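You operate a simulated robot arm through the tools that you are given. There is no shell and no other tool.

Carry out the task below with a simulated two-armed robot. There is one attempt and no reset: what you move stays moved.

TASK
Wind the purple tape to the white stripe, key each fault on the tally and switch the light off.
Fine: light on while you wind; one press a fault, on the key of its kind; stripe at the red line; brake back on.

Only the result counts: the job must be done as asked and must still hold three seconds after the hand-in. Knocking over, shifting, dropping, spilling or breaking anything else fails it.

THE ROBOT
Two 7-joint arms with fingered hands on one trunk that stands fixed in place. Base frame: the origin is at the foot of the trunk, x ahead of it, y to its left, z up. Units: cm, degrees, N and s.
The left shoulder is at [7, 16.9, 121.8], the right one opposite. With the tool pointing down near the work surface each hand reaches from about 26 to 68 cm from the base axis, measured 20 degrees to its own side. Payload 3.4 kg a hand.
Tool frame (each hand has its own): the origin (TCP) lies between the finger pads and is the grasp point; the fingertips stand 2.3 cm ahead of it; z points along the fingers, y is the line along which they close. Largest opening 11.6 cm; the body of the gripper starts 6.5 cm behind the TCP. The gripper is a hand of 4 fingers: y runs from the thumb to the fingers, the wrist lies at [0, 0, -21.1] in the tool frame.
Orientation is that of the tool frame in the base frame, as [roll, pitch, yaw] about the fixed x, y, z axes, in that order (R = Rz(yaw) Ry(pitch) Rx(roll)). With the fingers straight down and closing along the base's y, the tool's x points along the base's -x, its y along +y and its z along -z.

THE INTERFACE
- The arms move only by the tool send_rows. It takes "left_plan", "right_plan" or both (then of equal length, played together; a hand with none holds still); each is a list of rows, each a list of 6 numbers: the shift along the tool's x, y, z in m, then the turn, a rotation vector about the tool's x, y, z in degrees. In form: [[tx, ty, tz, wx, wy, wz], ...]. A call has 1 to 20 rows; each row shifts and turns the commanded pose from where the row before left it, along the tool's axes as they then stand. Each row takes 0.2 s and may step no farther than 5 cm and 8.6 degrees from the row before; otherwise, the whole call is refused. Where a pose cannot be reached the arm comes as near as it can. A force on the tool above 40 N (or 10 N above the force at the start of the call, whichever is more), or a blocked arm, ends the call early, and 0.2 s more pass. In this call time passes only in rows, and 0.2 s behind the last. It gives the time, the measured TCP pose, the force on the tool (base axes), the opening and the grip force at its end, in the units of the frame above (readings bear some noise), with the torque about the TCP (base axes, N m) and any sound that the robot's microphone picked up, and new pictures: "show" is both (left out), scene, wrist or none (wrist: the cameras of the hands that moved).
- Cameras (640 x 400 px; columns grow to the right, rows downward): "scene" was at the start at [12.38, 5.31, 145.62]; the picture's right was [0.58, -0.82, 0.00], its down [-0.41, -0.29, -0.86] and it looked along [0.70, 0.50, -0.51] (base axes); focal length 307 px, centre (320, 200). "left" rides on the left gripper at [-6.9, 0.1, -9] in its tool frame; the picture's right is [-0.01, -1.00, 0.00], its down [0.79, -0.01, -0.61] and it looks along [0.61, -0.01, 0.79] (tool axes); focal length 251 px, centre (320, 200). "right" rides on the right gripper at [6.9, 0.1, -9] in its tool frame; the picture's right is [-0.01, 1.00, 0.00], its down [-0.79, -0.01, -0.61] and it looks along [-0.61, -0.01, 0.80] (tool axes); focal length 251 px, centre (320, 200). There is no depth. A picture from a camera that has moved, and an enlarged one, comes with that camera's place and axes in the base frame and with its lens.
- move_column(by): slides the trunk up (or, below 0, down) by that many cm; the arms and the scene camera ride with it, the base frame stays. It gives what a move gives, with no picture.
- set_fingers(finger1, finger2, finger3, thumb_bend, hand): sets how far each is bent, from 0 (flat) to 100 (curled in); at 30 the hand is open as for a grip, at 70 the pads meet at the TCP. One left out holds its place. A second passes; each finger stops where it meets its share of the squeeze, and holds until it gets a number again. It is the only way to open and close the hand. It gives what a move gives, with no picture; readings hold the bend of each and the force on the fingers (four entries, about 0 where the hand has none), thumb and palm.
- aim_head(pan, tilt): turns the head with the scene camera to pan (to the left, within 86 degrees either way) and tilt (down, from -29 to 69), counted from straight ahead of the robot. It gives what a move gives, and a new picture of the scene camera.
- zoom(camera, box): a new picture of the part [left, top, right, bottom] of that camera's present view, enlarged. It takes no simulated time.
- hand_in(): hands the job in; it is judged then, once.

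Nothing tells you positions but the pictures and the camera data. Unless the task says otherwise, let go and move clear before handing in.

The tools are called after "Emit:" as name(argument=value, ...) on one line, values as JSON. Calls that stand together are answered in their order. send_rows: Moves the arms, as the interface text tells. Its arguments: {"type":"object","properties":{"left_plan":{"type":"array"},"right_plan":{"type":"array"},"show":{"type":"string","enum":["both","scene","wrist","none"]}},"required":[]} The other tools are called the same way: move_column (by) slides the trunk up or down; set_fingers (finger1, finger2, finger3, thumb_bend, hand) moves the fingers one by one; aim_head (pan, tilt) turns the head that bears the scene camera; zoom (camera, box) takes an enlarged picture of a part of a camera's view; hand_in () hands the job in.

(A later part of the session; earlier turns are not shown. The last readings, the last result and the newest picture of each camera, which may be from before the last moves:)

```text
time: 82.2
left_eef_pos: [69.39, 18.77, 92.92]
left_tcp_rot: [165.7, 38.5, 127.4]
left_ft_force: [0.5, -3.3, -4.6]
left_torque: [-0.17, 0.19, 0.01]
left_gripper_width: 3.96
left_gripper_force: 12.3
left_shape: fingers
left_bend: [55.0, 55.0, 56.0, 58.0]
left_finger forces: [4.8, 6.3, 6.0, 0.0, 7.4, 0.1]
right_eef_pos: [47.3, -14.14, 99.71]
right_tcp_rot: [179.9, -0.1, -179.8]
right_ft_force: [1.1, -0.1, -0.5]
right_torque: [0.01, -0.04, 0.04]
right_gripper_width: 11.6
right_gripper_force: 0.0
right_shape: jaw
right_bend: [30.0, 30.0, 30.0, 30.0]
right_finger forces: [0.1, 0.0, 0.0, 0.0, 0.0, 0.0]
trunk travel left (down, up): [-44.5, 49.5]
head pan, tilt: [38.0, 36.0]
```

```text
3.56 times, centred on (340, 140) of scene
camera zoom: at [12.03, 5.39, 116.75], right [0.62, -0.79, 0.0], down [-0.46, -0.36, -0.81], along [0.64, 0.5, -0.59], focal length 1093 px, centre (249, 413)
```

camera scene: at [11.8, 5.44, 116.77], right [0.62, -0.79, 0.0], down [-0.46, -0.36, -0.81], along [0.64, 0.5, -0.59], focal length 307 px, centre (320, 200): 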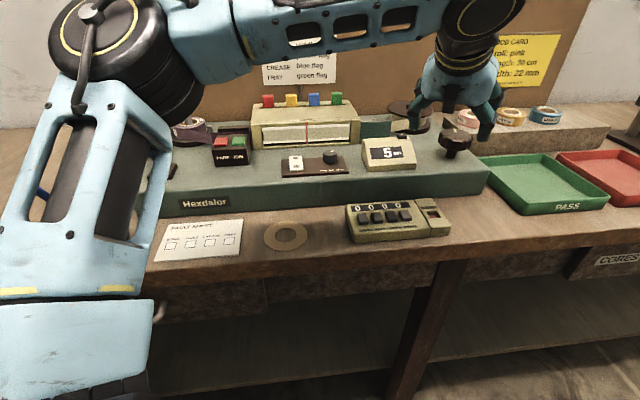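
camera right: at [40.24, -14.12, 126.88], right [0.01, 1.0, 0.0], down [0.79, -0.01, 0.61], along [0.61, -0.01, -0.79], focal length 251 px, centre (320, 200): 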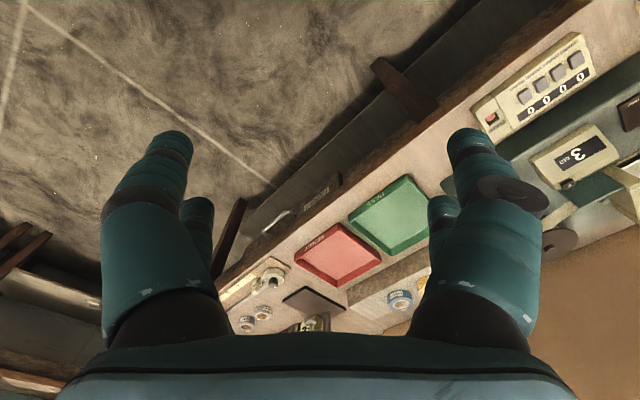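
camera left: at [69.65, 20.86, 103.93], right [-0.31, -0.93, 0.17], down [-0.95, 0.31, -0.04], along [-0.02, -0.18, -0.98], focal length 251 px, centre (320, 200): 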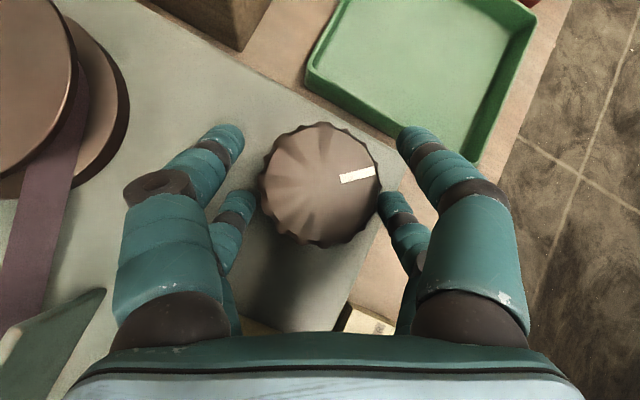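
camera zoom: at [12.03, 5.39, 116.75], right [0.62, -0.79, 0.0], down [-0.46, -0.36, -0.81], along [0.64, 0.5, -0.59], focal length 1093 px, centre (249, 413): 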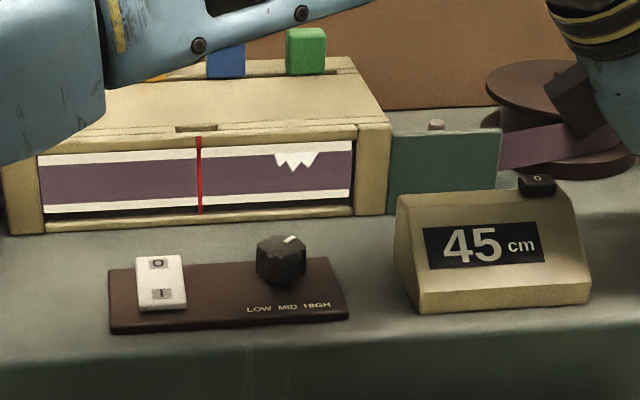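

Emit:
send_rows(left_plan=[[0, 0, 0, 0, 0, 8], [0, 0, 0, 0, 0, 8]], show="none")

Emit:
zoom(camera="scene", box=[255, 125, 355, 160])

Emit:
send_rows(left_plan=[[0, 0, 0, 0, 0, 8], [0, 0, 0, 0, 0, 8], [0, 0, 0, 0, 0, 8]], show="none")

Emit:
zoom(camera="scene", box=[255, 125, 355, 160])

Emit:
zoom(camera="scene", box=[250, 110, 430, 170])

```text
time: 82.8
left_eef_pos: [69.21, 18.57, 93.06]
left_tcp_rot: [154.7, 32.9, 108.7]
left_ft_force: [-3.3, -4.7, 2.5]
left_torque: [-0.37, 0.11, -0.05]
left_gripper_width: 3.32
left_gripper_force: 10.2
left_shape: fingers
left_bend: [59.0, 55.0, 56.0, 59.0]
left_finger forces: [1.9, 6.1, 4.5, 0.0, 8.2, 0.1]
right_eef_pos: [47.07, -14.23, 99.72]
right_tcp_rot: [-180.0, 0.0, 180.0]
right_ft_force: [-0.1, 0.0, -0.5]
right_torque: [-0.01, -0.02, 0.04]
right_gripper_width: 11.59
right_gripper_force: 0.1
right_shape: jaw
right_bend: [30.0, 30.0, 30.0, 30.0]
right_finger forces: [0.1, 0.0, 0.0, 0.0, 0.0, 0.0]
trunk travel left (down, up): [-44.5, 49.5]
head pan, tilt: [38.0, 36.0]
```

```text
6.40 times, centred on (305, 142) of scene
camera zoom: at [11.83, 5.35, 116.78], right [0.62, -0.79, 0.0], down [-0.46, -0.36, -0.81], along [0.64, 0.5, -0.59], focal length 1967 px, centre (416, 568)
```

zoom: 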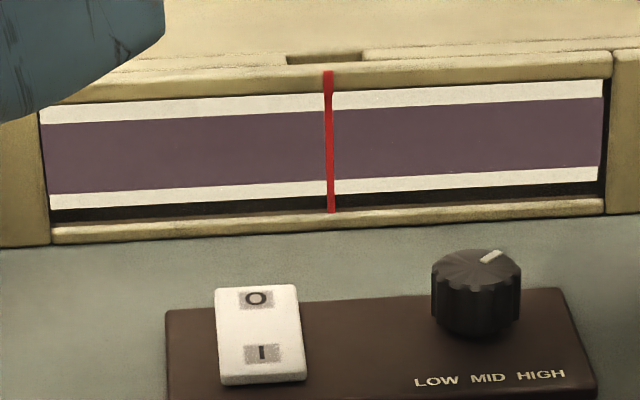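

```text
time: 83.7
left_eef_pos: [69.08, 18.54, 92.95]
left_tcp_rot: [144.1, 20.5, 85.5]
left_ft_force: [-6.2, -6.7, 4.1]
left_torque: [-0.64, 0.42, -0.04]
left_gripper_width: 3.06
left_gripper_force: 15.8
left_shape: fingers
left_bend: [60.0, 55.0, 57.0, 61.0]
left_finger forces: [1.4, 9.5, 4.9, 0.0, 16.6, 0.1]
right_eef_pos: [46.99, -14.32, 99.85]
right_tcp_rot: [179.8, 0.0, -179.9]
right_ft_force: [-0.4, 0.5, 0.0]
right_torque: [-0.01, -0.02, -0.04]
right_gripper_width: 11.61
right_gripper_force: 0.1
right_shape: jaw
right_bend: [30.0, 30.0, 30.0, 30.0]
right_finger forces: [0.1, 0.0, 0.0, 0.1, 0.0, 0.0]
trunk travel left (down, up): [-44.5, 49.5]
head pan, tilt: [38.0, 36.0]
```

```text
6.40 times, centred on (305, 142) of scene
camera zoom: at [11.7, 5.29, 116.79], right [0.62, -0.79, 0.0], down [-0.46, -0.36, -0.81], along [0.64, 0.5, -0.59], focal length 1967 px, centre (416, 568)
```

zoom: 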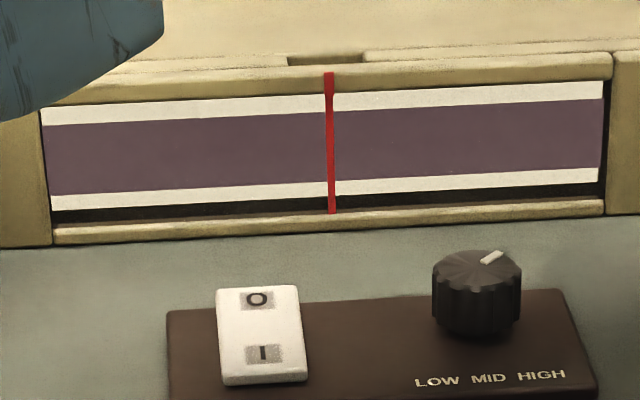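

```text
3.56 times, centred on (340, 140) of scene
camera zoom: at [11.7, 5.29, 116.79], right [0.62, -0.79, 0.0], down [-0.46, -0.36, -0.81], along [0.64, 0.5, -0.59], focal length 1093 px, centre (249, 413)
```

zoom: 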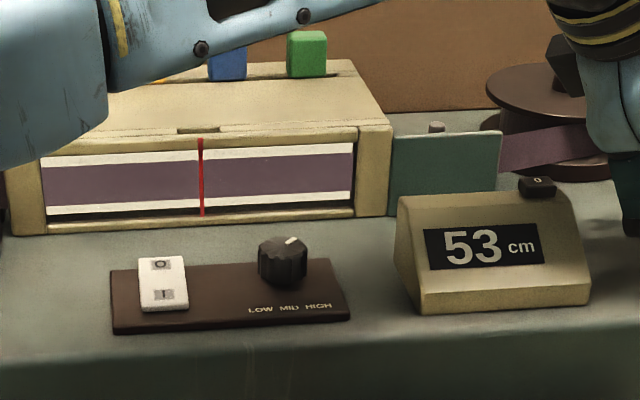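

53 cm, clean. I'll regrip again.

Emit:
zoom(camera="scene", box=[258, 138, 308, 162])

Emit:
set_fingers(hand="left", finger1=45, finger2=45, finger3=50, thumb_bend=45)

Emit:
send_rows(left_plan=[[0, 0, 0, 0, 0, -8], [0, 0, 0, 0, 0, -8], [0, 0, 0, 0, 0, -8], [0, 0, 0, 0, 0, -8], [0, 0, 0, 0, 0, -8], [0, 0, 0, 0, 0, -8], [0, 0, 0, 0, 0, -8], [0, 0, 0, 0, 0, -8], [0, 0, 0, 0, 0, -8]], show="wrist")

Emit:
set_fingers(hand="left", finger1=62, finger2=62, finger3=62, thumb_bend=62)

Emit:
zoom(camera="scene", box=[250, 110, 430, 170])

```text
12.80 times, centred on (283, 150) of scene
camera zoom: at [11.7, 5.29, 116.79], right [0.62, -0.79, 0.0], down [-0.46, -0.36, -0.81], along [0.64, 0.5, -0.59], focal length 3934 px, centre (794, 840)
```

zoom: 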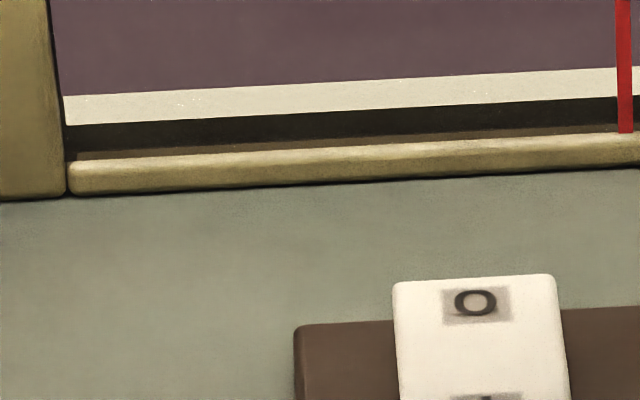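

```text
time: 84.7
left_eef_pos: [69.32, 18.78, 92.88]
left_tcp_rot: [144.0, 20.6, 85.8]
left_ft_force: [-1.7, 2.5, 5.5]
left_torque: [0.15, 0.15, -0.02]
left_gripper_width: 7.24
left_gripper_force: 2.5
left_shape: fingers
left_bend: [45.0, 45.0, 54.0, 45.0]
left_finger forces: [0.0, 0.0, 5.9, 0.0, 0.0, 0.1]
right_eef_pos: [47.01, -14.04, 99.77]
right_tcp_rot: [180.0, 0.1, -179.9]
right_ft_force: [0.0, 0.0, -0.1]
right_torque: [0.0, -0.01, 0.0]
right_gripper_width: 11.57
right_gripper_force: 0.0
right_shape: jaw
right_bend: [30.0, 30.0, 30.0, 30.0]
right_finger forces: [0.0, 0.1, 0.1, 0.1, 0.0, 0.1]
trunk travel left (down, up): [-44.5, 49.5]
head pan, tilt: [38.0, 36.0]
```

```text
time: 86.7
left_eef_pos: [69.45, 18.86, 92.88]
left_tcp_rot: [-167.4, 39.1, 169.1]
left_ft_force: [0.8, 0.4, 0.5]
left_torque: [-0.02, 0.03, -0.01]
left_gripper_width: 7.27
left_gripper_force: 0.0
left_shape: fingers
left_bend: [45.0, 45.0, 50.0, 45.0]
left_finger forces: [0.0, 0.0, 0.1, 0.0, 0.0, 0.0]
right_eef_pos: [47.02, -14.09, 99.79]
right_tcp_rot: [180.0, 0.0, -179.9]
right_ft_force: [0.3, 1.0, 0.9]
right_torque: [0.0, 0.03, -0.01]
right_gripper_width: 11.6
right_gripper_force: 0.0
right_shape: jaw
right_bend: [30.0, 30.0, 30.0, 30.0]
right_finger forces: [0.0, 0.0, 0.0, 0.1, 0.0, 0.0]
trunk travel left (down, up): [-44.5, 49.5]
head pan, tilt: [38.0, 36.0]
camera left: at [69.68, 20.82, 103.87], right [-0.31, -0.93, 0.17], down [-0.95, 0.31, -0.04], along [-0.02, -0.18, -0.98], focal length 251 px, centre (320, 200)
```

left: 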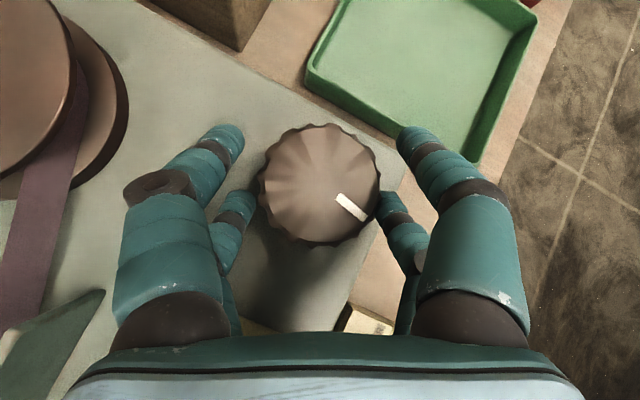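

```text
time: 87.7
left_eef_pos: [69.31, 18.58, 92.88]
left_tcp_rot: [-167.7, 39.0, 168.8]
left_ft_force: [-0.6, -3.7, -2.8]
left_torque: [-0.13, 0.06, 0.0]
left_gripper_width: 3.98
left_gripper_force: 10.9
left_shape: fingers
left_bend: [57.0, 55.0, 55.0, 56.0]
left_finger forces: [3.2, 6.5, 5.6, 0.0, 6.4, 0.0]
right_eef_pos: [47.25, -14.09, 99.85]
right_tcp_rot: [179.9, 0.1, 180.0]
right_ft_force: [0.1, -1.2, 0.5]
right_torque: [0.02, 0.0, 0.02]
right_gripper_width: 11.58
right_gripper_force: 0.1
right_shape: jaw
right_bend: [30.0, 30.0, 30.0, 30.0]
right_finger forces: [0.0, 0.1, 0.1, 0.0, 0.0, 0.0]
trunk travel left (down, up): [-44.5, 49.5]
head pan, tilt: [38.0, 36.0]
```

```text
3.56 times, centred on (340, 140) of scene
camera zoom: at [11.94, 5.39, 116.76], right [0.62, -0.79, 0.0], down [-0.46, -0.36, -0.81], along [0.64, 0.5, -0.59], focal length 1093 px, centre (249, 413)
```

zoom: 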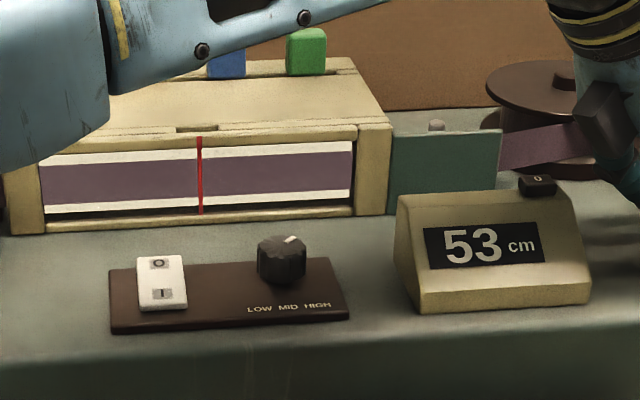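

Emit:
send_rows(left_plan=[[0, 0, 0, 0, 0, 8], [0, 0, 0, 0, 0, 8]], show="none")

Emit:
zoom(camera="scene", box=[255, 125, 355, 160])

Emit:
send_rows(left_plan=[[0, 0, 0, 0, 0, 8], [0, 0, 0, 0, 0, 8]], show="none")

Emit:
zoom(camera="scene", box=[255, 125, 355, 160])

Emit:
zoom(camera="scene", box=[250, 110, 430, 170])

```text
time: 88.2
left_eef_pos: [69.33, 18.86, 92.61]
left_tcp_rot: [179.0, 40.4, 148.1]
left_ft_force: [-3.7, -3.6, -15.6]
left_torque: [-0.3, 0.4, -0.01]
left_gripper_width: 4.02
left_gripper_force: 14.2
left_shape: fingers
left_bend: [56.0, 55.0, 56.0, 57.0]
left_finger forces: [4.0, 11.2, 5.2, 0.1, 7.7, 0.1]
right_eef_pos: [47.39, -14.1, 99.5]
right_tcp_rot: [179.9, -0.1, -180.0]
right_ft_force: [-0.5, 0.4, 0.0]
right_torque: [0.01, 0.01, -0.01]
right_gripper_width: 11.62
right_gripper_force: 0.1
right_shape: jaw
right_bend: [30.0, 30.0, 30.0, 30.0]
right_finger forces: [0.1, 0.0, 0.1, 0.0, 0.0, 0.1]
trunk travel left (down, up): [-44.5, 49.5]
head pan, tilt: [38.0, 36.0]
```

```text
6.40 times, centred on (305, 142) of scene
camera zoom: at [12.13, 5.45, 116.71], right [0.62, -0.79, 0.0], down [-0.47, -0.36, -0.81], along [0.64, 0.5, -0.59], focal length 1967 px, centre (416, 568)
```

zoom: 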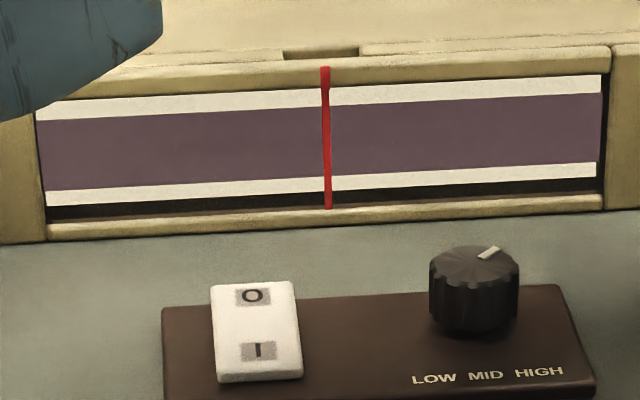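

```text
time: 88.8
left_eef_pos: [69.49, 18.74, 92.97]
left_tcp_rot: [165.5, 38.5, 127.3]
left_ft_force: [-1.7, -2.6, -6.7]
left_torque: [-0.05, 0.13, -0.04]
left_gripper_width: 3.85
left_gripper_force: 11.4
left_shape: fingers
left_bend: [56.0, 54.0, 55.0, 58.0]
left_finger forces: [4.0, 5.9, 6.3, 0.0, 5.5, 0.1]
right_eef_pos: [47.22, -14.03, 99.68]
right_tcp_rot: [180.0, -0.1, -179.9]
right_ft_force: [0.3, -0.1, 0.3]
right_torque: [0.0, 0.04, 0.01]
right_gripper_width: 11.59
right_gripper_force: 0.0
right_shape: jaw
right_bend: [30.0, 30.0, 30.0, 30.0]
right_finger forces: [0.0, 0.0, 0.0, 0.1, 0.0, 0.1]
trunk travel left (down, up): [-44.5, 49.5]
head pan, tilt: [38.0, 36.0]
```

```text
6.40 times, centred on (305, 142) of scene
camera zoom: at [12.03, 5.45, 116.76], right [0.62, -0.79, 0.0], down [-0.46, -0.36, -0.81], along [0.64, 0.5, -0.59], focal length 1967 px, centre (416, 568)
```

zoom: 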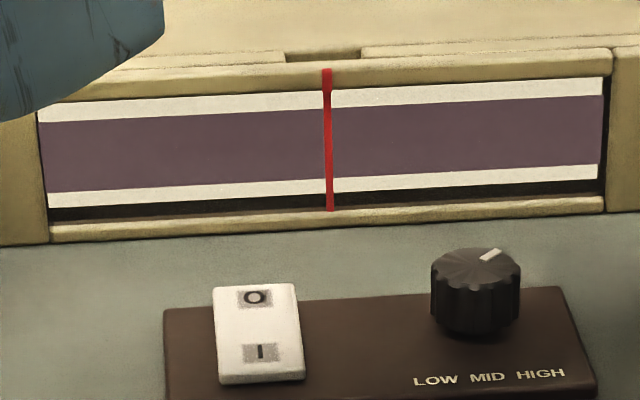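

```text
3.56 times, centred on (340, 140) of scene
camera zoom: at [12.03, 5.45, 116.76], right [0.62, -0.79, 0.0], down [-0.46, -0.36, -0.81], along [0.64, 0.5, -0.59], focal length 1093 px, centre (249, 413)
```

zoom: 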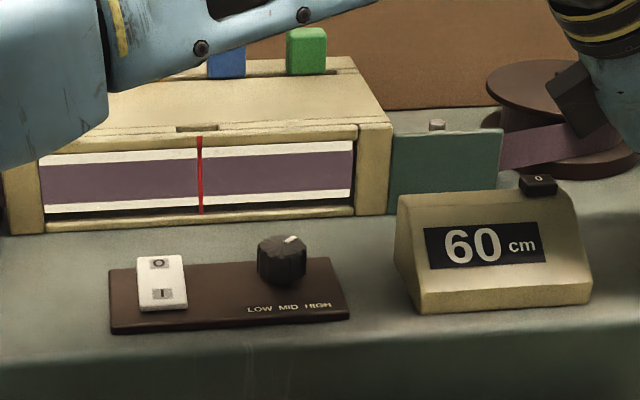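

Emit:
send_rows(left_plan=[[0, 0, 0, 0, 0, 8], [0, 0, 0, 0, 0, 8]], show="none")

Emit:
zoom(camera="scene", box=[255, 125, 355, 160])

Emit:
send_rows(left_plan=[[0, 0, 0, 0, 0, 8], [0, 0, 0, 0, 0, 8], [0, 0, 0, 0, 0, 8]], show="none")

Emit:
zoom(camera="scene", box=[255, 125, 355, 160])

Emit:
zoom(camera="scene", box=[250, 110, 430, 170])

```text
time: 89.5
left_eef_pos: [69.25, 18.71, 93.11]
left_tcp_rot: [154.6, 33.0, 108.7]
left_ft_force: [-2.9, -4.0, 0.1]
left_torque: [-0.28, 0.11, -0.02]
left_gripper_width: 3.1
left_gripper_force: 8.4
left_shape: fingers
left_bend: [60.0, 55.0, 56.0, 59.0]
left_finger forces: [1.4, 5.5, 4.9, 0.1, 5.6, 0.0]
right_eef_pos: [47.0, -14.12, 99.82]
right_tcp_rot: [180.0, 0.0, 180.0]
right_ft_force: [0.6, 0.6, 0.1]
right_torque: [0.02, 0.05, -0.01]
right_gripper_width: 11.61
right_gripper_force: 0.0
right_shape: jaw
right_bend: [30.0, 30.0, 30.0, 30.0]
right_finger forces: [0.0, 0.0, 0.0, 0.1, 0.1, 0.0]
trunk travel left (down, up): [-44.5, 49.5]
head pan, tilt: [38.0, 36.0]
```

```text
6.40 times, centred on (305, 142) of scene
camera zoom: at [11.85, 5.37, 116.78], right [0.62, -0.79, 0.0], down [-0.46, -0.36, -0.81], along [0.64, 0.5, -0.59], focal length 1967 px, centre (416, 568)
```

zoom: 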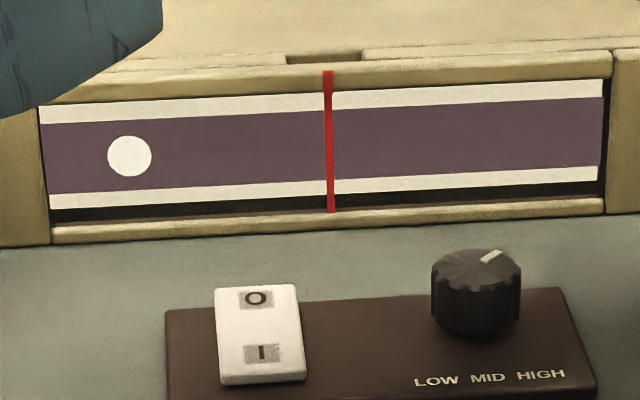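

```text
time: 90.2
left_eef_pos: [69.12, 18.7, 92.95]
left_tcp_rot: [144.0, 20.6, 85.7]
left_ft_force: [-4.5, -4.4, 3.7]
left_torque: [-0.74, 0.53, -0.07]
left_gripper_width: 3.01
left_gripper_force: 17.3
left_shape: fingers
left_bend: [60.0, 54.0, 57.0, 61.0]
left_finger forces: [2.1, 11.7, 3.7, 0.0, 16.6, 0.1]
right_eef_pos: [46.99, -14.15, 99.84]
right_tcp_rot: [-180.0, 0.2, -180.0]
right_ft_force: [0.4, 0.0, 0.2]
right_torque: [0.04, 0.04, -0.02]
right_gripper_width: 11.59
right_gripper_force: 0.2
right_shape: jaw
right_bend: [30.0, 30.0, 30.0, 30.0]
right_finger forces: [0.0, 0.0, 0.0, 0.1, 0.0, 0.0]
trunk travel left (down, up): [-44.5, 49.5]
head pan, tilt: [38.0, 36.0]
```

```text
6.40 times, centred on (305, 142) of scene
camera zoom: at [11.76, 5.34, 116.78], right [0.62, -0.79, 0.0], down [-0.46, -0.36, -0.81], along [0.64, 0.5, -0.59], focal length 1967 px, centre (416, 568)
```

zoom: 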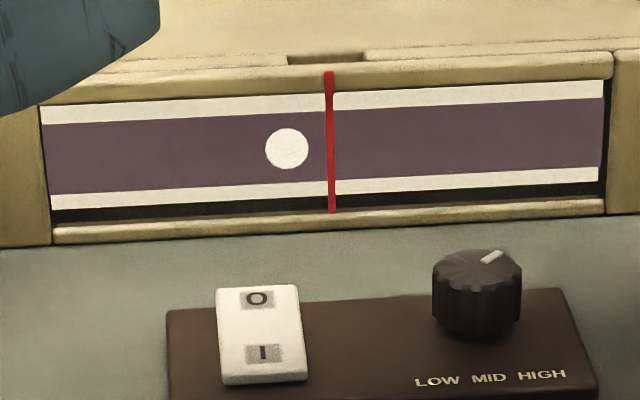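

```text
3.56 times, centred on (340, 140) of scene
camera zoom: at [11.76, 5.34, 116.78], right [0.62, -0.79, 0.0], down [-0.46, -0.36, -0.81], along [0.64, 0.5, -0.59], focal length 1093 px, centre (249, 413)
```

zoom: 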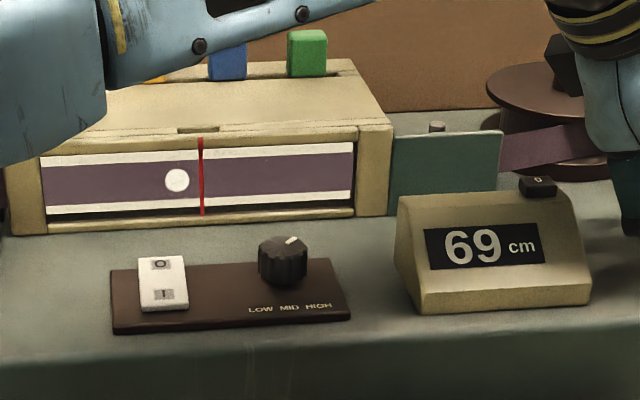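

Second fault: a HOLE at about 70 cm. I'll regrip and continue.

Emit:
set_fingers(hand="left", finger1=45, finger2=45, finger3=50, thumb_bend=45)

Emit:
send_rows(left_plan=[[0, 0, 0, 0, 0, -8], [0, 0, 0, 0, 0, -8], [0, 0, 0, 0, 0, -8], [0, 0, 0, 0, 0, -8], [0, 0, 0, 0, 0, -8], [0, 0, 0, 0, 0, -8], [0, 0, 0, 0, 0, -8], [0, 0, 0, 0, 0, -8], [0, 0, 0, 0, 0, -8]], show="wrist")

Emit:
set_fingers(hand="left", finger1=62, finger2=62, finger3=62, thumb_bend=62)

Emit:
send_rows(left_plan=[[0, 0, 0, 0, 0, 8], [0, 0, 0, 0, 0, 8]], show="none")

Emit:
zoom(camera="scene", box=[255, 125, 355, 160])

Emit:
send_rows(left_plan=[[0, 0, 0, 0, 0, 8], [0, 0, 0, 0, 0, 8]], show="none")

Emit:
zoom(camera="scene", box=[255, 125, 355, 160])

Emit:
zoom(camera="scene", box=[250, 110, 430, 170])

```text
time: 91.2
left_eef_pos: [69.28, 18.81, 92.97]
left_tcp_rot: [144.0, 20.6, 85.8]
left_ft_force: [-2.0, 0.8, 5.8]
left_torque: [0.11, 0.08, 0.01]
left_gripper_width: 7.26
left_gripper_force: 3.1
left_shape: fingers
left_bend: [45.0, 45.0, 53.0, 45.0]
left_finger forces: [0.0, 0.0, 5.8, 0.1, 0.1, 0.0]
right_eef_pos: [47.07, -14.11, 99.9]
right_tcp_rot: [-180.0, 0.1, -180.0]
right_ft_force: [0.0, 0.1, 0.2]
right_torque: [0.0, -0.02, 0.0]
right_gripper_width: 11.59
right_gripper_force: 0.1
right_shape: jaw
right_bend: [30.0, 30.0, 30.0, 30.0]
right_finger forces: [0.0, 0.0, 0.0, 0.1, 0.0, 0.0]
trunk travel left (down, up): [-44.5, 49.5]
head pan, tilt: [38.0, 36.0]
```

```text
time: 93.2
left_eef_pos: [69.35, 18.73, 92.91]
left_tcp_rot: [-167.5, 39.1, 169.1]
left_ft_force: [0.7, 0.8, -1.1]
left_torque: [-0.01, 0.02, -0.02]
left_gripper_width: 7.27
left_gripper_force: 0.1
left_shape: fingers
left_bend: [45.0, 45.0, 50.0, 45.0]
left_finger forces: [0.0, 0.1, 0.0, 0.0, 0.0, 0.0]
right_eef_pos: [47.15, -14.17, 99.73]
right_tcp_rot: [179.9, 0.0, -179.9]
right_ft_force: [0.2, 0.2, -1.0]
right_torque: [-0.03, 0.02, -0.02]
right_gripper_width: 11.6
right_gripper_force: 0.0
right_shape: jaw
right_bend: [30.0, 30.0, 30.0, 30.0]
right_finger forces: [0.0, 0.0, 0.0, 0.0, 0.0, 0.0]
trunk travel left (down, up): [-44.5, 49.5]
head pan, tilt: [38.0, 36.0]
camera left: at [69.59, 20.76, 103.99], right [-0.31, -0.93, 0.17], down [-0.95, 0.31, -0.04], along [-0.02, -0.18, -0.98], focal length 251 px, centre (320, 200)
```

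left: 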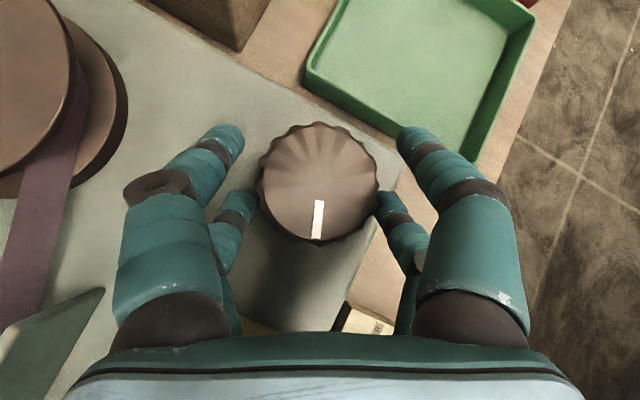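

```text
time: 94.2
left_eef_pos: [69.21, 18.62, 93.01]
left_tcp_rot: [-167.6, 39.0, 169.0]
left_ft_force: [-1.6, -1.8, -2.6]
left_torque: [-0.07, 0.09, 0.0]
left_gripper_width: 4.14
left_gripper_force: 10.9
left_shape: fingers
left_bend: [56.0, 55.0, 55.0, 56.0]
left_finger forces: [4.0, 6.4, 5.4, 0.1, 6.5, 0.0]
right_eef_pos: [47.21, -14.1, 99.71]
right_tcp_rot: [180.0, 0.0, -180.0]
right_ft_force: [-0.1, -0.6, -0.3]
right_torque: [0.0, 0.01, 0.02]
right_gripper_width: 11.57
right_gripper_force: 0.1
right_shape: jaw
right_bend: [30.0, 30.0, 30.0, 30.0]
right_finger forces: [0.0, 0.0, 0.0, 0.1, 0.0, 0.0]
trunk travel left (down, up): [-44.5, 49.5]
head pan, tilt: [38.0, 36.0]
```

```text
time: 94.8
left_eef_pos: [69.34, 18.67, 92.64]
left_tcp_rot: [179.0, 40.4, 148.1]
left_ft_force: [-5.7, -3.9, -13.6]
left_torque: [-0.6, 0.38, -0.08]
left_gripper_width: 4.06
left_gripper_force: 16.6
left_shape: fingers
left_bend: [56.0, 55.0, 56.0, 57.0]
left_finger forces: [4.0, 14.9, 5.2, 0.0, 8.4, 0.0]
right_eef_pos: [47.23, -13.98, 99.72]
right_tcp_rot: [179.9, -0.1, -179.9]
right_ft_force: [-0.6, 0.0, 0.7]
right_torque: [0.0, -0.01, 0.0]
right_gripper_width: 11.61
right_gripper_force: 0.0
right_shape: jaw
right_bend: [30.0, 30.0, 30.0, 30.0]
right_finger forces: [0.0, 0.0, 0.0, 0.0, 0.0, 0.0]
trunk travel left (down, up): [-44.5, 49.5]
head pan, tilt: [38.0, 36.0]
```

```text
6.40 times, centred on (305, 142) of scene
camera zoom: at [12.03, 5.47, 116.72], right [0.62, -0.79, 0.0], down [-0.46, -0.36, -0.81], along [0.64, 0.5, -0.59], focal length 1967 px, centre (416, 568)
```

zoom: 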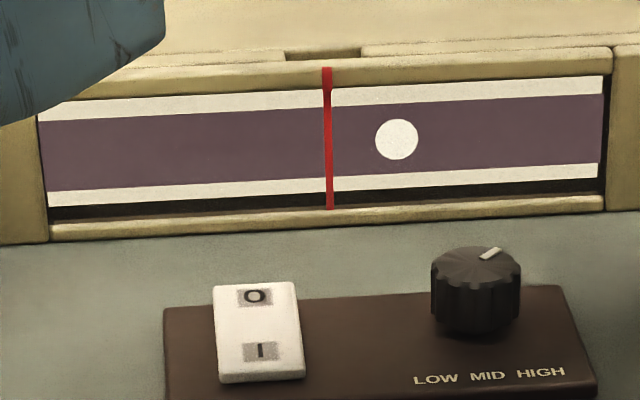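

```text
time: 95.5
left_eef_pos: [69.44, 18.62, 93.06]
left_tcp_rot: [165.6, 38.6, 127.4]
left_ft_force: [0.1, -3.7, -5.9]
left_torque: [-0.13, 0.11, -0.05]
left_gripper_width: 3.83
left_gripper_force: 11.0
left_shape: fingers
left_bend: [56.0, 54.0, 54.0, 58.0]
left_finger forces: [3.3, 6.0, 6.6, 0.2, 5.9, 0.1]
right_eef_pos: [47.14, -14.1, 99.73]
right_tcp_rot: [-180.0, -0.1, -180.0]
right_ft_force: [-0.4, 0.7, -0.5]
right_torque: [0.0, 0.0, 0.01]
right_gripper_width: 11.59
right_gripper_force: 0.0
right_shape: jaw
right_bend: [30.0, 30.0, 30.0, 30.0]
right_finger forces: [0.0, 0.0, 0.1, 0.0, 0.0, 0.0]
trunk travel left (down, up): [-44.5, 49.5]
head pan, tilt: [38.0, 36.0]
```

```text
6.40 times, centred on (305, 142) of scene
camera zoom: at [12.04, 5.42, 116.76], right [0.62, -0.79, 0.0], down [-0.46, -0.36, -0.81], along [0.64, 0.5, -0.59], focal length 1967 px, centre (416, 568)
```

zoom: 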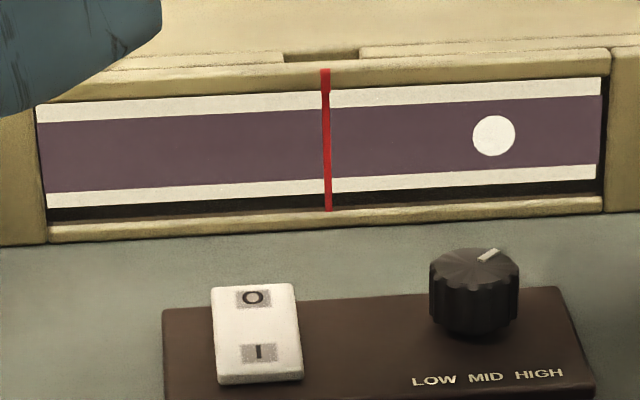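

```text
3.56 times, centred on (340, 140) of scene
camera zoom: at [12.04, 5.42, 116.76], right [0.62, -0.79, 0.0], down [-0.46, -0.36, -0.81], along [0.64, 0.5, -0.59], focal length 1093 px, centre (249, 413)
```

zoom: 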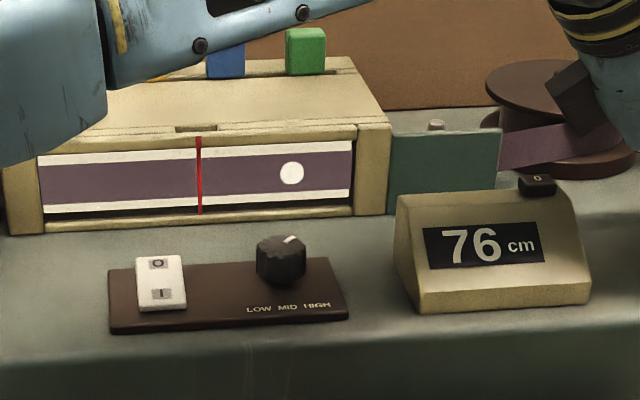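

Emit:
send_rows(left_plan=[[0, 0, 0, 0, 0, 8], [0, 0, 0, 0, 0, 8]], show="none")

Emit:
zoom(camera="scene", box=[255, 125, 355, 160])

Emit:
send_rows(left_plan=[[0, 0, 0, 0, 0, 8], [0, 0, 0, 0, 0, 8], [0, 0, 0, 0, 0, 8]], show="none")

Emit:
zoom(camera="scene", box=[255, 125, 355, 160])

Emit:
zoom(camera="scene", box=[250, 110, 430, 170])

```text
time: 96.0
left_eef_pos: [69.37, 18.66, 93.1]
left_tcp_rot: [154.6, 33.1, 108.7]
left_ft_force: [-0.7, -6.0, 0.3]
left_torque: [-0.39, 0.06, -0.05]
left_gripper_width: 3.09
left_gripper_force: 9.5
left_shape: fingers
left_bend: [60.0, 55.0, 56.0, 60.0]
left_finger forces: [1.7, 6.3, 4.6, 0.1, 6.6, 0.1]
right_eef_pos: [47.21, -14.27, 99.72]
right_tcp_rot: [-180.0, -0.1, 179.9]
right_ft_force: [0.1, -0.8, 0.0]
right_torque: [0.0, -0.04, -0.03]
right_gripper_width: 11.59
right_gripper_force: 0.1
right_shape: jaw
right_bend: [30.0, 30.0, 30.0, 30.0]
right_finger forces: [0.0, 0.0, 0.0, 0.0, 0.0, 0.0]
trunk travel left (down, up): [-44.5, 49.5]
head pan, tilt: [38.0, 36.0]
```

```text
6.40 times, centred on (305, 142) of scene
camera zoom: at [11.93, 5.34, 116.77], right [0.62, -0.79, 0.0], down [-0.46, -0.36, -0.81], along [0.64, 0.5, -0.59], focal length 1967 px, centre (416, 568)
```

zoom: 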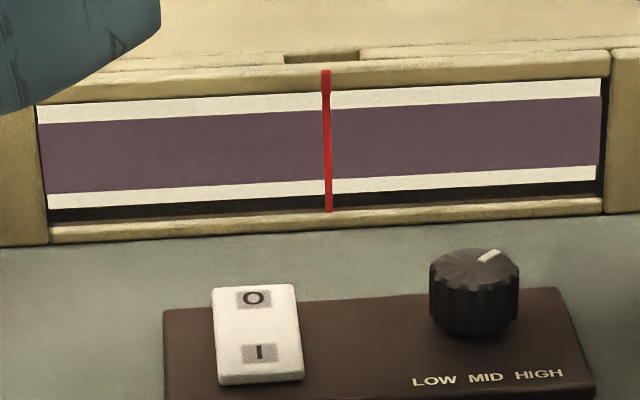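

```text
time: 96.8
left_eef_pos: [69.15, 18.63, 93.16]
left_tcp_rot: [144.1, 20.5, 85.7]
left_ft_force: [-4.0, -7.6, 1.7]
left_torque: [-0.68, 0.49, -0.09]
left_gripper_width: 2.89
left_gripper_force: 15.4
left_shape: fingers
left_bend: [60.0, 55.0, 57.0, 61.0]
left_finger forces: [1.7, 10.0, 4.3, 0.1, 15.0, 0.1]
right_eef_pos: [47.07, -14.26, 99.71]
right_tcp_rot: [179.9, 0.0, 179.9]
right_ft_force: [0.9, -0.4, -1.2]
right_torque: [-0.03, -0.02, 0.0]
right_gripper_width: 11.58
right_gripper_force: 0.0
right_shape: jaw
right_bend: [30.0, 30.0, 30.0, 30.0]
right_finger forces: [0.1, 0.0, 0.1, 0.0, 0.0, 0.1]
trunk travel left (down, up): [-44.5, 49.5]
head pan, tilt: [38.0, 36.0]
```

```text
6.40 times, centred on (305, 142) of scene
camera zoom: at [11.8, 5.3, 116.78], right [0.62, -0.79, 0.0], down [-0.46, -0.36, -0.81], along [0.64, 0.5, -0.59], focal length 1967 px, centre (416, 568)
```

zoom: 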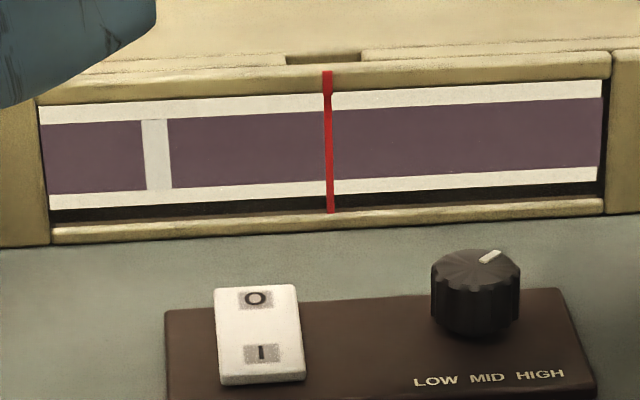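

```text
3.56 times, centred on (340, 140) of scene
camera zoom: at [11.8, 5.3, 116.78], right [0.62, -0.79, 0.0], down [-0.46, -0.36, -0.81], along [0.64, 0.5, -0.59], focal length 1093 px, centre (249, 413)
```

zoom: 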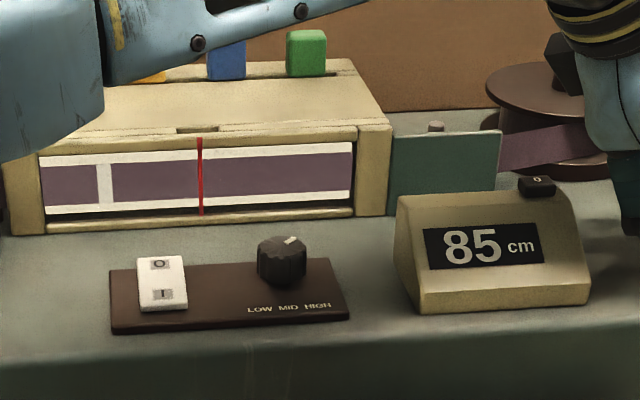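

The white stripe is in view at about 91 cm. I'll check this stretch at high zoom before closing the last 6 cm.

Emit:
zoom(camera="scene", box=[258, 134, 308, 162])

Emit:
zoom(camera="scene", box=[303, 134, 353, 162])

Emit:
set_fingers(hand="left", finger1=45, finger2=45, finger3=50, thumb_bend=45)

Emit:
send_rows(left_plan=[[0, 0, 0, 0, 0, -8], [0, 0, 0, 0, 0, -8], [0, 0, 0, 0, 0, -8], [0, 0, 0, 0, 0, -8], [0, 0, 0, 0, 0, -8], [0, 0, 0, 0, 0, -8]], show="wrist")

Emit:
set_fingers(hand="left", finger1=62, finger2=62, finger3=62, thumb_bend=62)

Emit:
zoom(camera="scene", box=[250, 110, 430, 170])

```text
12.80 times, centred on (283, 148) of scene
camera zoom: at [11.8, 5.3, 116.78], right [0.62, -0.79, 0.0], down [-0.46, -0.36, -0.81], along [0.64, 0.5, -0.59], focal length 3934 px, centre (794, 866)
```

zoom: 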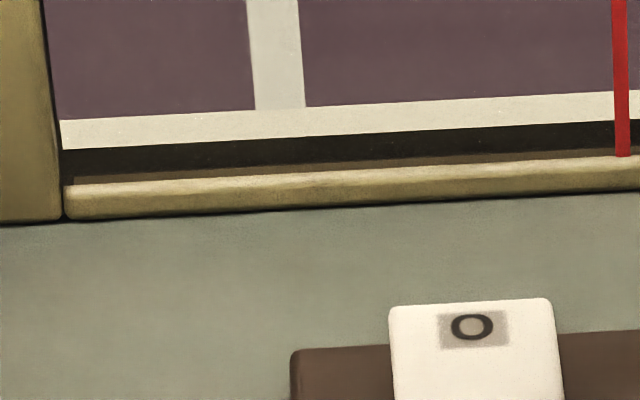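

```text
12.80 times, centred on (328, 148) of scene
camera zoom: at [11.8, 5.3, 116.78], right [0.62, -0.79, 0.0], down [-0.46, -0.36, -0.81], along [0.64, 0.5, -0.59], focal length 3934 px, centre (218, 866)
```

zoom: 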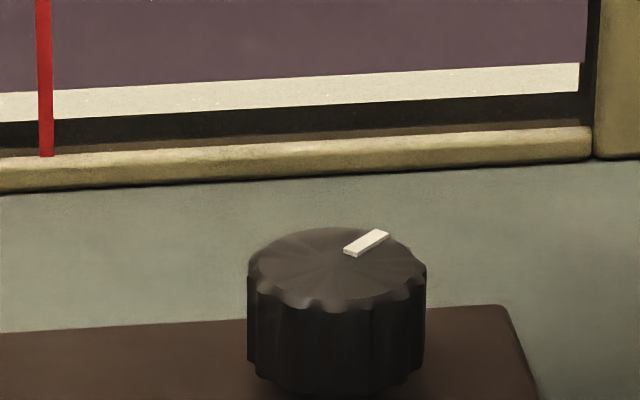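

```text
time: 97.8
left_eef_pos: [69.25, 18.81, 92.93]
left_tcp_rot: [144.0, 20.7, 85.8]
left_ft_force: [0.4, 2.0, 4.5]
left_torque: [0.11, 0.09, -0.01]
left_gripper_width: 7.26
left_gripper_force: 1.4
left_shape: fingers
left_bend: [45.0, 45.0, 53.0, 45.0]
left_finger forces: [0.0, 0.0, 4.1, 0.0, 0.1, 0.1]
right_eef_pos: [47.02, -14.06, 99.79]
right_tcp_rot: [179.9, 0.0, -179.9]
right_ft_force: [0.3, 0.3, 0.2]
right_torque: [0.01, -0.01, 0.02]
right_gripper_width: 11.56
right_gripper_force: 0.1
right_shape: jaw
right_bend: [30.0, 30.0, 30.0, 30.0]
right_finger forces: [0.0, 0.1, 0.1, 0.0, 0.0, 0.0]
trunk travel left (down, up): [-44.5, 49.5]
head pan, tilt: [38.0, 36.0]
```

```text
time: 99.2
left_eef_pos: [69.31, 18.84, 92.89]
left_tcp_rot: [172.3, 40.1, 137.9]
left_ft_force: [0.2, -0.3, 0.3]
left_torque: [0.0, 0.02, 0.0]
left_gripper_width: 7.22
left_gripper_force: 0.0
left_shape: fingers
left_bend: [45.0, 45.0, 50.0, 45.0]
left_finger forces: [0.0, 0.0, 0.0, 0.0, 0.0, 0.0]
right_eef_pos: [47.0, -14.17, 99.77]
right_tcp_rot: [180.0, 0.0, -179.9]
right_ft_force: [0.0, 0.2, -0.2]
right_torque: [0.0, -0.03, 0.03]
right_gripper_width: 11.6
right_gripper_force: 0.1
right_shape: jaw
right_bend: [30.0, 30.0, 30.0, 30.0]
right_finger forces: [0.1, 0.0, 0.1, 0.0, 0.1, 0.0]
trunk travel left (down, up): [-44.5, 49.5]
head pan, tilt: [38.0, 36.0]
camera left: at [68.3, 18.28, 104.08], right [-0.59, -0.8, -0.1], down [-0.8, 0.6, -0.05], along [0.1, 0.05, -0.99], focal length 251 px, centre (320, 200)
```

left: 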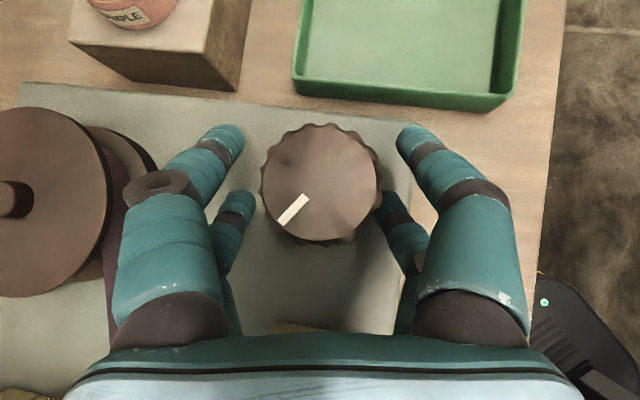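

```text
time: 100.2
left_eef_pos: [69.22, 18.72, 92.83]
left_tcp_rot: [172.2, 40.0, 137.6]
left_ft_force: [-2.3, -3.4, -4.4]
left_torque: [0.06, 0.03, -0.04]
left_gripper_width: 4.16
left_gripper_force: 11.8
left_shape: fingers
left_bend: [55.0, 54.0, 55.0, 57.0]
left_finger forces: [4.2, 5.8, 6.8, 0.0, 6.6, 0.0]
right_eef_pos: [47.13, -14.09, 99.74]
right_tcp_rot: [-179.9, 0.0, 180.0]
right_ft_force: [-0.5, 0.1, -0.1]
right_torque: [0.02, 0.0, -0.03]
right_gripper_width: 11.59
right_gripper_force: 0.1
right_shape: jaw
right_bend: [30.0, 30.0, 30.0, 30.0]
right_finger forces: [0.0, 0.0, 0.0, 0.0, 0.0, 0.0]
trunk travel left (down, up): [-44.5, 49.5]
head pan, tilt: [38.0, 36.0]
```

```text
3.56 times, centred on (340, 140) of scene
camera zoom: at [11.96, 5.42, 116.75], right [0.62, -0.79, 0.0], down [-0.46, -0.36, -0.81], along [0.64, 0.5, -0.59], focal length 1093 px, centre (249, 413)
```

zoom: 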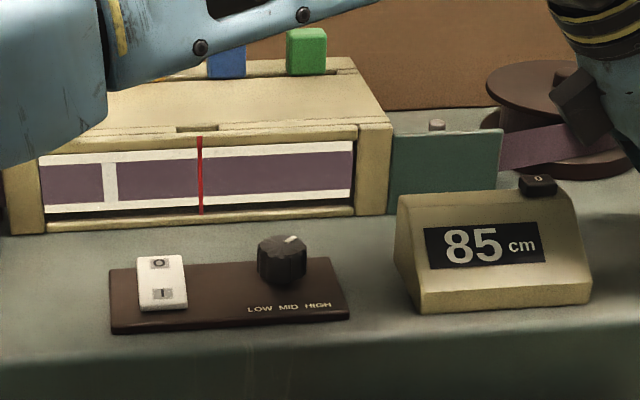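

Emit:
send_rows(left_plan=[[0, 0, 0, 0, 0, 8], [0, 0, 0, 0, 0, 8]], show="none")

Emit:
zoom(camera="scene", box=[255, 125, 355, 160])

Emit:
zoom(camera="scene", box=[250, 110, 430, 170])

```text
time: 100.8
left_eef_pos: [69.25, 18.66, 93.13]
left_tcp_rot: [159.8, 36.2, 117.8]
left_ft_force: [-2.2, -2.1, 1.2]
left_torque: [-0.29, 0.12, 0.02]
left_gripper_width: 3.65
left_gripper_force: 10.2
left_shape: fingers
left_bend: [57.0, 54.0, 55.0, 58.0]
left_finger forces: [2.7, 6.2, 4.7, 0.0, 7.0, 0.0]
right_eef_pos: [47.22, -14.17, 99.79]
right_tcp_rot: [180.0, 0.1, 180.0]
right_ft_force: [-0.1, -1.0, -0.5]
right_torque: [-0.01, 0.0, 0.02]
right_gripper_width: 11.63
right_gripper_force: 0.1
right_shape: jaw
right_bend: [30.0, 30.0, 30.0, 30.0]
right_finger forces: [0.0, 0.0, 0.0, 0.1, 0.1, 0.0]
trunk travel left (down, up): [-44.5, 49.5]
head pan, tilt: [38.0, 36.0]
```

```text
6.40 times, centred on (305, 142) of scene
camera zoom: at [11.87, 5.39, 116.77], right [0.62, -0.79, 0.0], down [-0.46, -0.36, -0.81], along [0.64, 0.5, -0.59], focal length 1967 px, centre (416, 568)
```

zoom: 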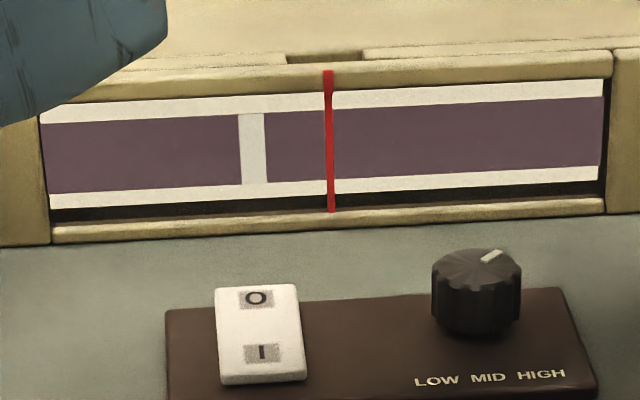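

```text
3.56 times, centred on (340, 140) of scene
camera zoom: at [11.87, 5.39, 116.77], right [0.62, -0.79, 0.0], down [-0.46, -0.36, -0.81], along [0.64, 0.5, -0.59], focal length 1093 px, centre (249, 413)
```

zoom: 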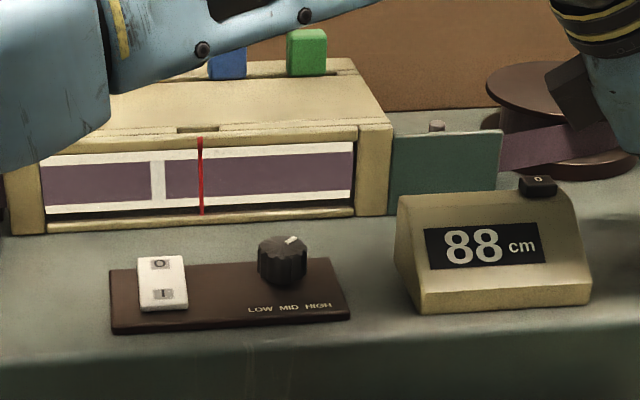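

Emit:
send_rows(left_plan=[[0, 0, 0, 0, 0, 5.5], [0, 0, 0, 0, 0, 5.5]], show="none")

Emit:
zoom(camera="scene", box=[255, 125, 355, 160])

```text
time: 101.5
left_eef_pos: [69.29, 18.61, 92.96]
left_tcp_rot: [152.9, 31.7, 105.7]
left_ft_force: [-3.6, -5.8, 3.3]
left_torque: [-0.43, 0.16, -0.03]
left_gripper_width: 3.35
left_gripper_force: 11.5
left_shape: fingers
left_bend: [59.0, 55.0, 56.0, 59.0]
left_finger forces: [2.0, 6.8, 4.1, 0.0, 9.9, 0.0]
right_eef_pos: [47.14, -14.24, 99.74]
right_tcp_rot: [179.9, 0.0, -179.9]
right_ft_force: [-0.3, -0.5, 0.1]
right_torque: [0.01, -0.01, -0.02]
right_gripper_width: 11.59
right_gripper_force: 0.0
right_shape: jaw
right_bend: [30.0, 30.0, 30.0, 30.0]
right_finger forces: [0.1, 0.1, 0.1, 0.0, 0.1, 0.0]
trunk travel left (down, up): [-44.5, 49.5]
head pan, tilt: [38.0, 36.0]
```

```text
6.40 times, centred on (305, 142) of scene
camera zoom: at [11.82, 5.33, 116.78], right [0.62, -0.79, 0.0], down [-0.46, -0.36, -0.81], along [0.64, 0.5, -0.59], focal length 1967 px, centre (416, 568)
```

zoom: 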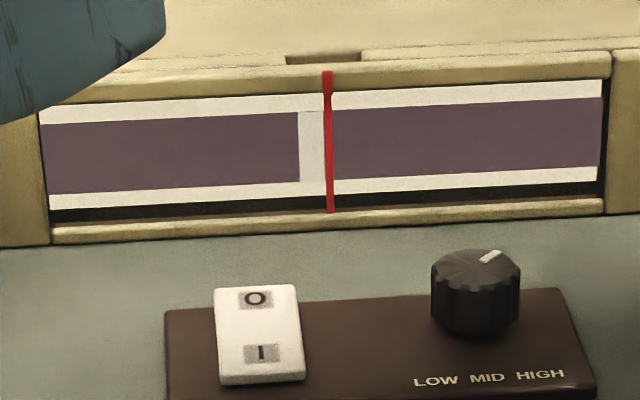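

Emit:
send_rows(left_plan=[[0, 0, 0, 0, 0, 2.8]], show="none")

Emit:
zoom(camera="scene", box=[280, 130, 330, 160])

```text
time: 101.8
left_eef_pos: [69.16, 18.61, 92.92]
left_tcp_rot: [151.5, 30.4, 102.8]
left_ft_force: [-1.4, -6.5, 2.2]
left_torque: [-0.54, 0.21, -0.03]
left_gripper_width: 3.3
left_gripper_force: 12.3
left_shape: fingers
left_bend: [59.0, 55.0, 56.0, 59.0]
left_finger forces: [1.9, 7.8, 3.9, 0.1, 11.0, 0.0]
right_eef_pos: [47.06, -14.09, 99.8]
right_tcp_rot: [179.8, 0.0, -180.0]
right_ft_force: [-0.2, -0.2, 0.0]
right_torque: [-0.03, 0.0, 0.01]
right_gripper_width: 11.59
right_gripper_force: 0.1
right_shape: jaw
right_bend: [30.0, 30.0, 30.0, 30.0]
right_finger forces: [0.1, 0.1, 0.0, 0.0, 0.1, 0.0]
trunk travel left (down, up): [-44.5, 49.5]
head pan, tilt: [38.0, 36.0]
```

```text
12.80 times, centred on (305, 145) of scene
camera zoom: at [11.85, 5.3, 116.77], right [0.62, -0.79, 0.0], down [-0.46, -0.36, -0.81], along [0.64, 0.5, -0.59], focal length 3934 px, centre (512, 904)
```

zoom: 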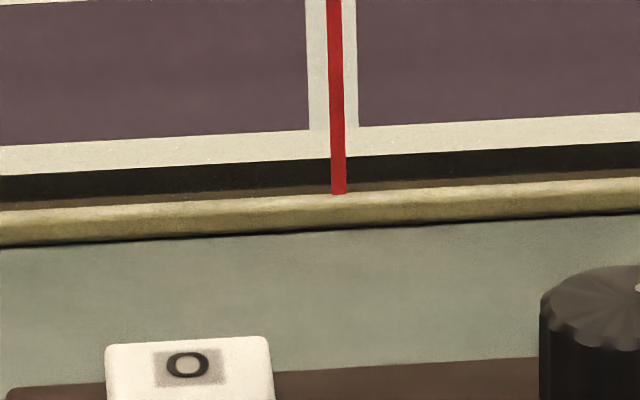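

The stripe is centred on the red line within about a millimetre. I'll release the knob gently and check that it holds.

Emit:
set_fingers(hand="left", finger1=46, finger2=46, finger3=51, thumb_bend=46)

Emit:
zoom(camera="scene", box=[280, 130, 330, 160])

Emit:
zoom(camera="left", box=[0, 0, 640, 400])

```text
time: 102.8
left_eef_pos: [69.36, 18.73, 92.9]
left_tcp_rot: [151.5, 30.4, 102.9]
left_ft_force: [0.0, 1.0, 1.8]
left_torque: [0.02, 0.06, 0.01]
left_gripper_width: 6.97
left_gripper_force: 1.2
left_shape: fingers
left_bend: [46.0, 46.0, 52.0, 46.0]
left_finger forces: [0.0, 0.1, 1.4, 0.1, 0.0, 0.1]
right_eef_pos: [47.22, -14.11, 99.75]
right_tcp_rot: [-180.0, 0.0, -179.9]
right_ft_force: [-0.2, 0.4, -0.1]
right_torque: [-0.02, -0.01, -0.01]
right_gripper_width: 11.6
right_gripper_force: 0.1
right_shape: jaw
right_bend: [30.0, 30.0, 30.0, 30.0]
right_finger forces: [0.0, 0.1, 0.0, 0.0, 0.0, 0.0]
trunk travel left (down, up): [-44.5, 49.5]
head pan, tilt: [38.0, 36.0]
```

```text
12.80 times, centred on (305, 145) of scene
camera zoom: at [11.9, 5.46, 116.76], right [0.62, -0.79, 0.0], down [-0.46, -0.36, -0.81], along [0.64, 0.5, -0.59], focal length 3934 px, centre (512, 904)
```

zoom: 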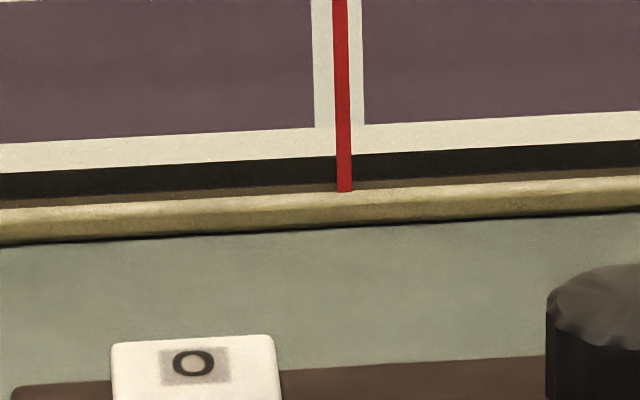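

```text
1.00 times, centred on (320, 200) of left (not enlarged: the box is as wide or as high as the picture)
camera zoom: at [65.68, 16.07, 103.18], right [-0.8, -0.44, -0.41], down [-0.5, 0.86, 0.05], along [0.33, 0.25, -0.91], focal length 251 px, centre (320, 200)
```

zoom: 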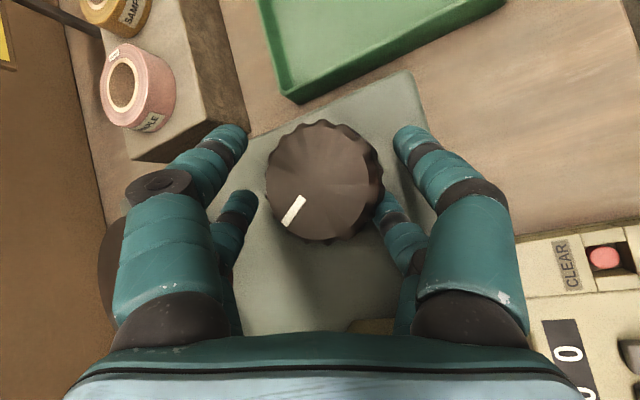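

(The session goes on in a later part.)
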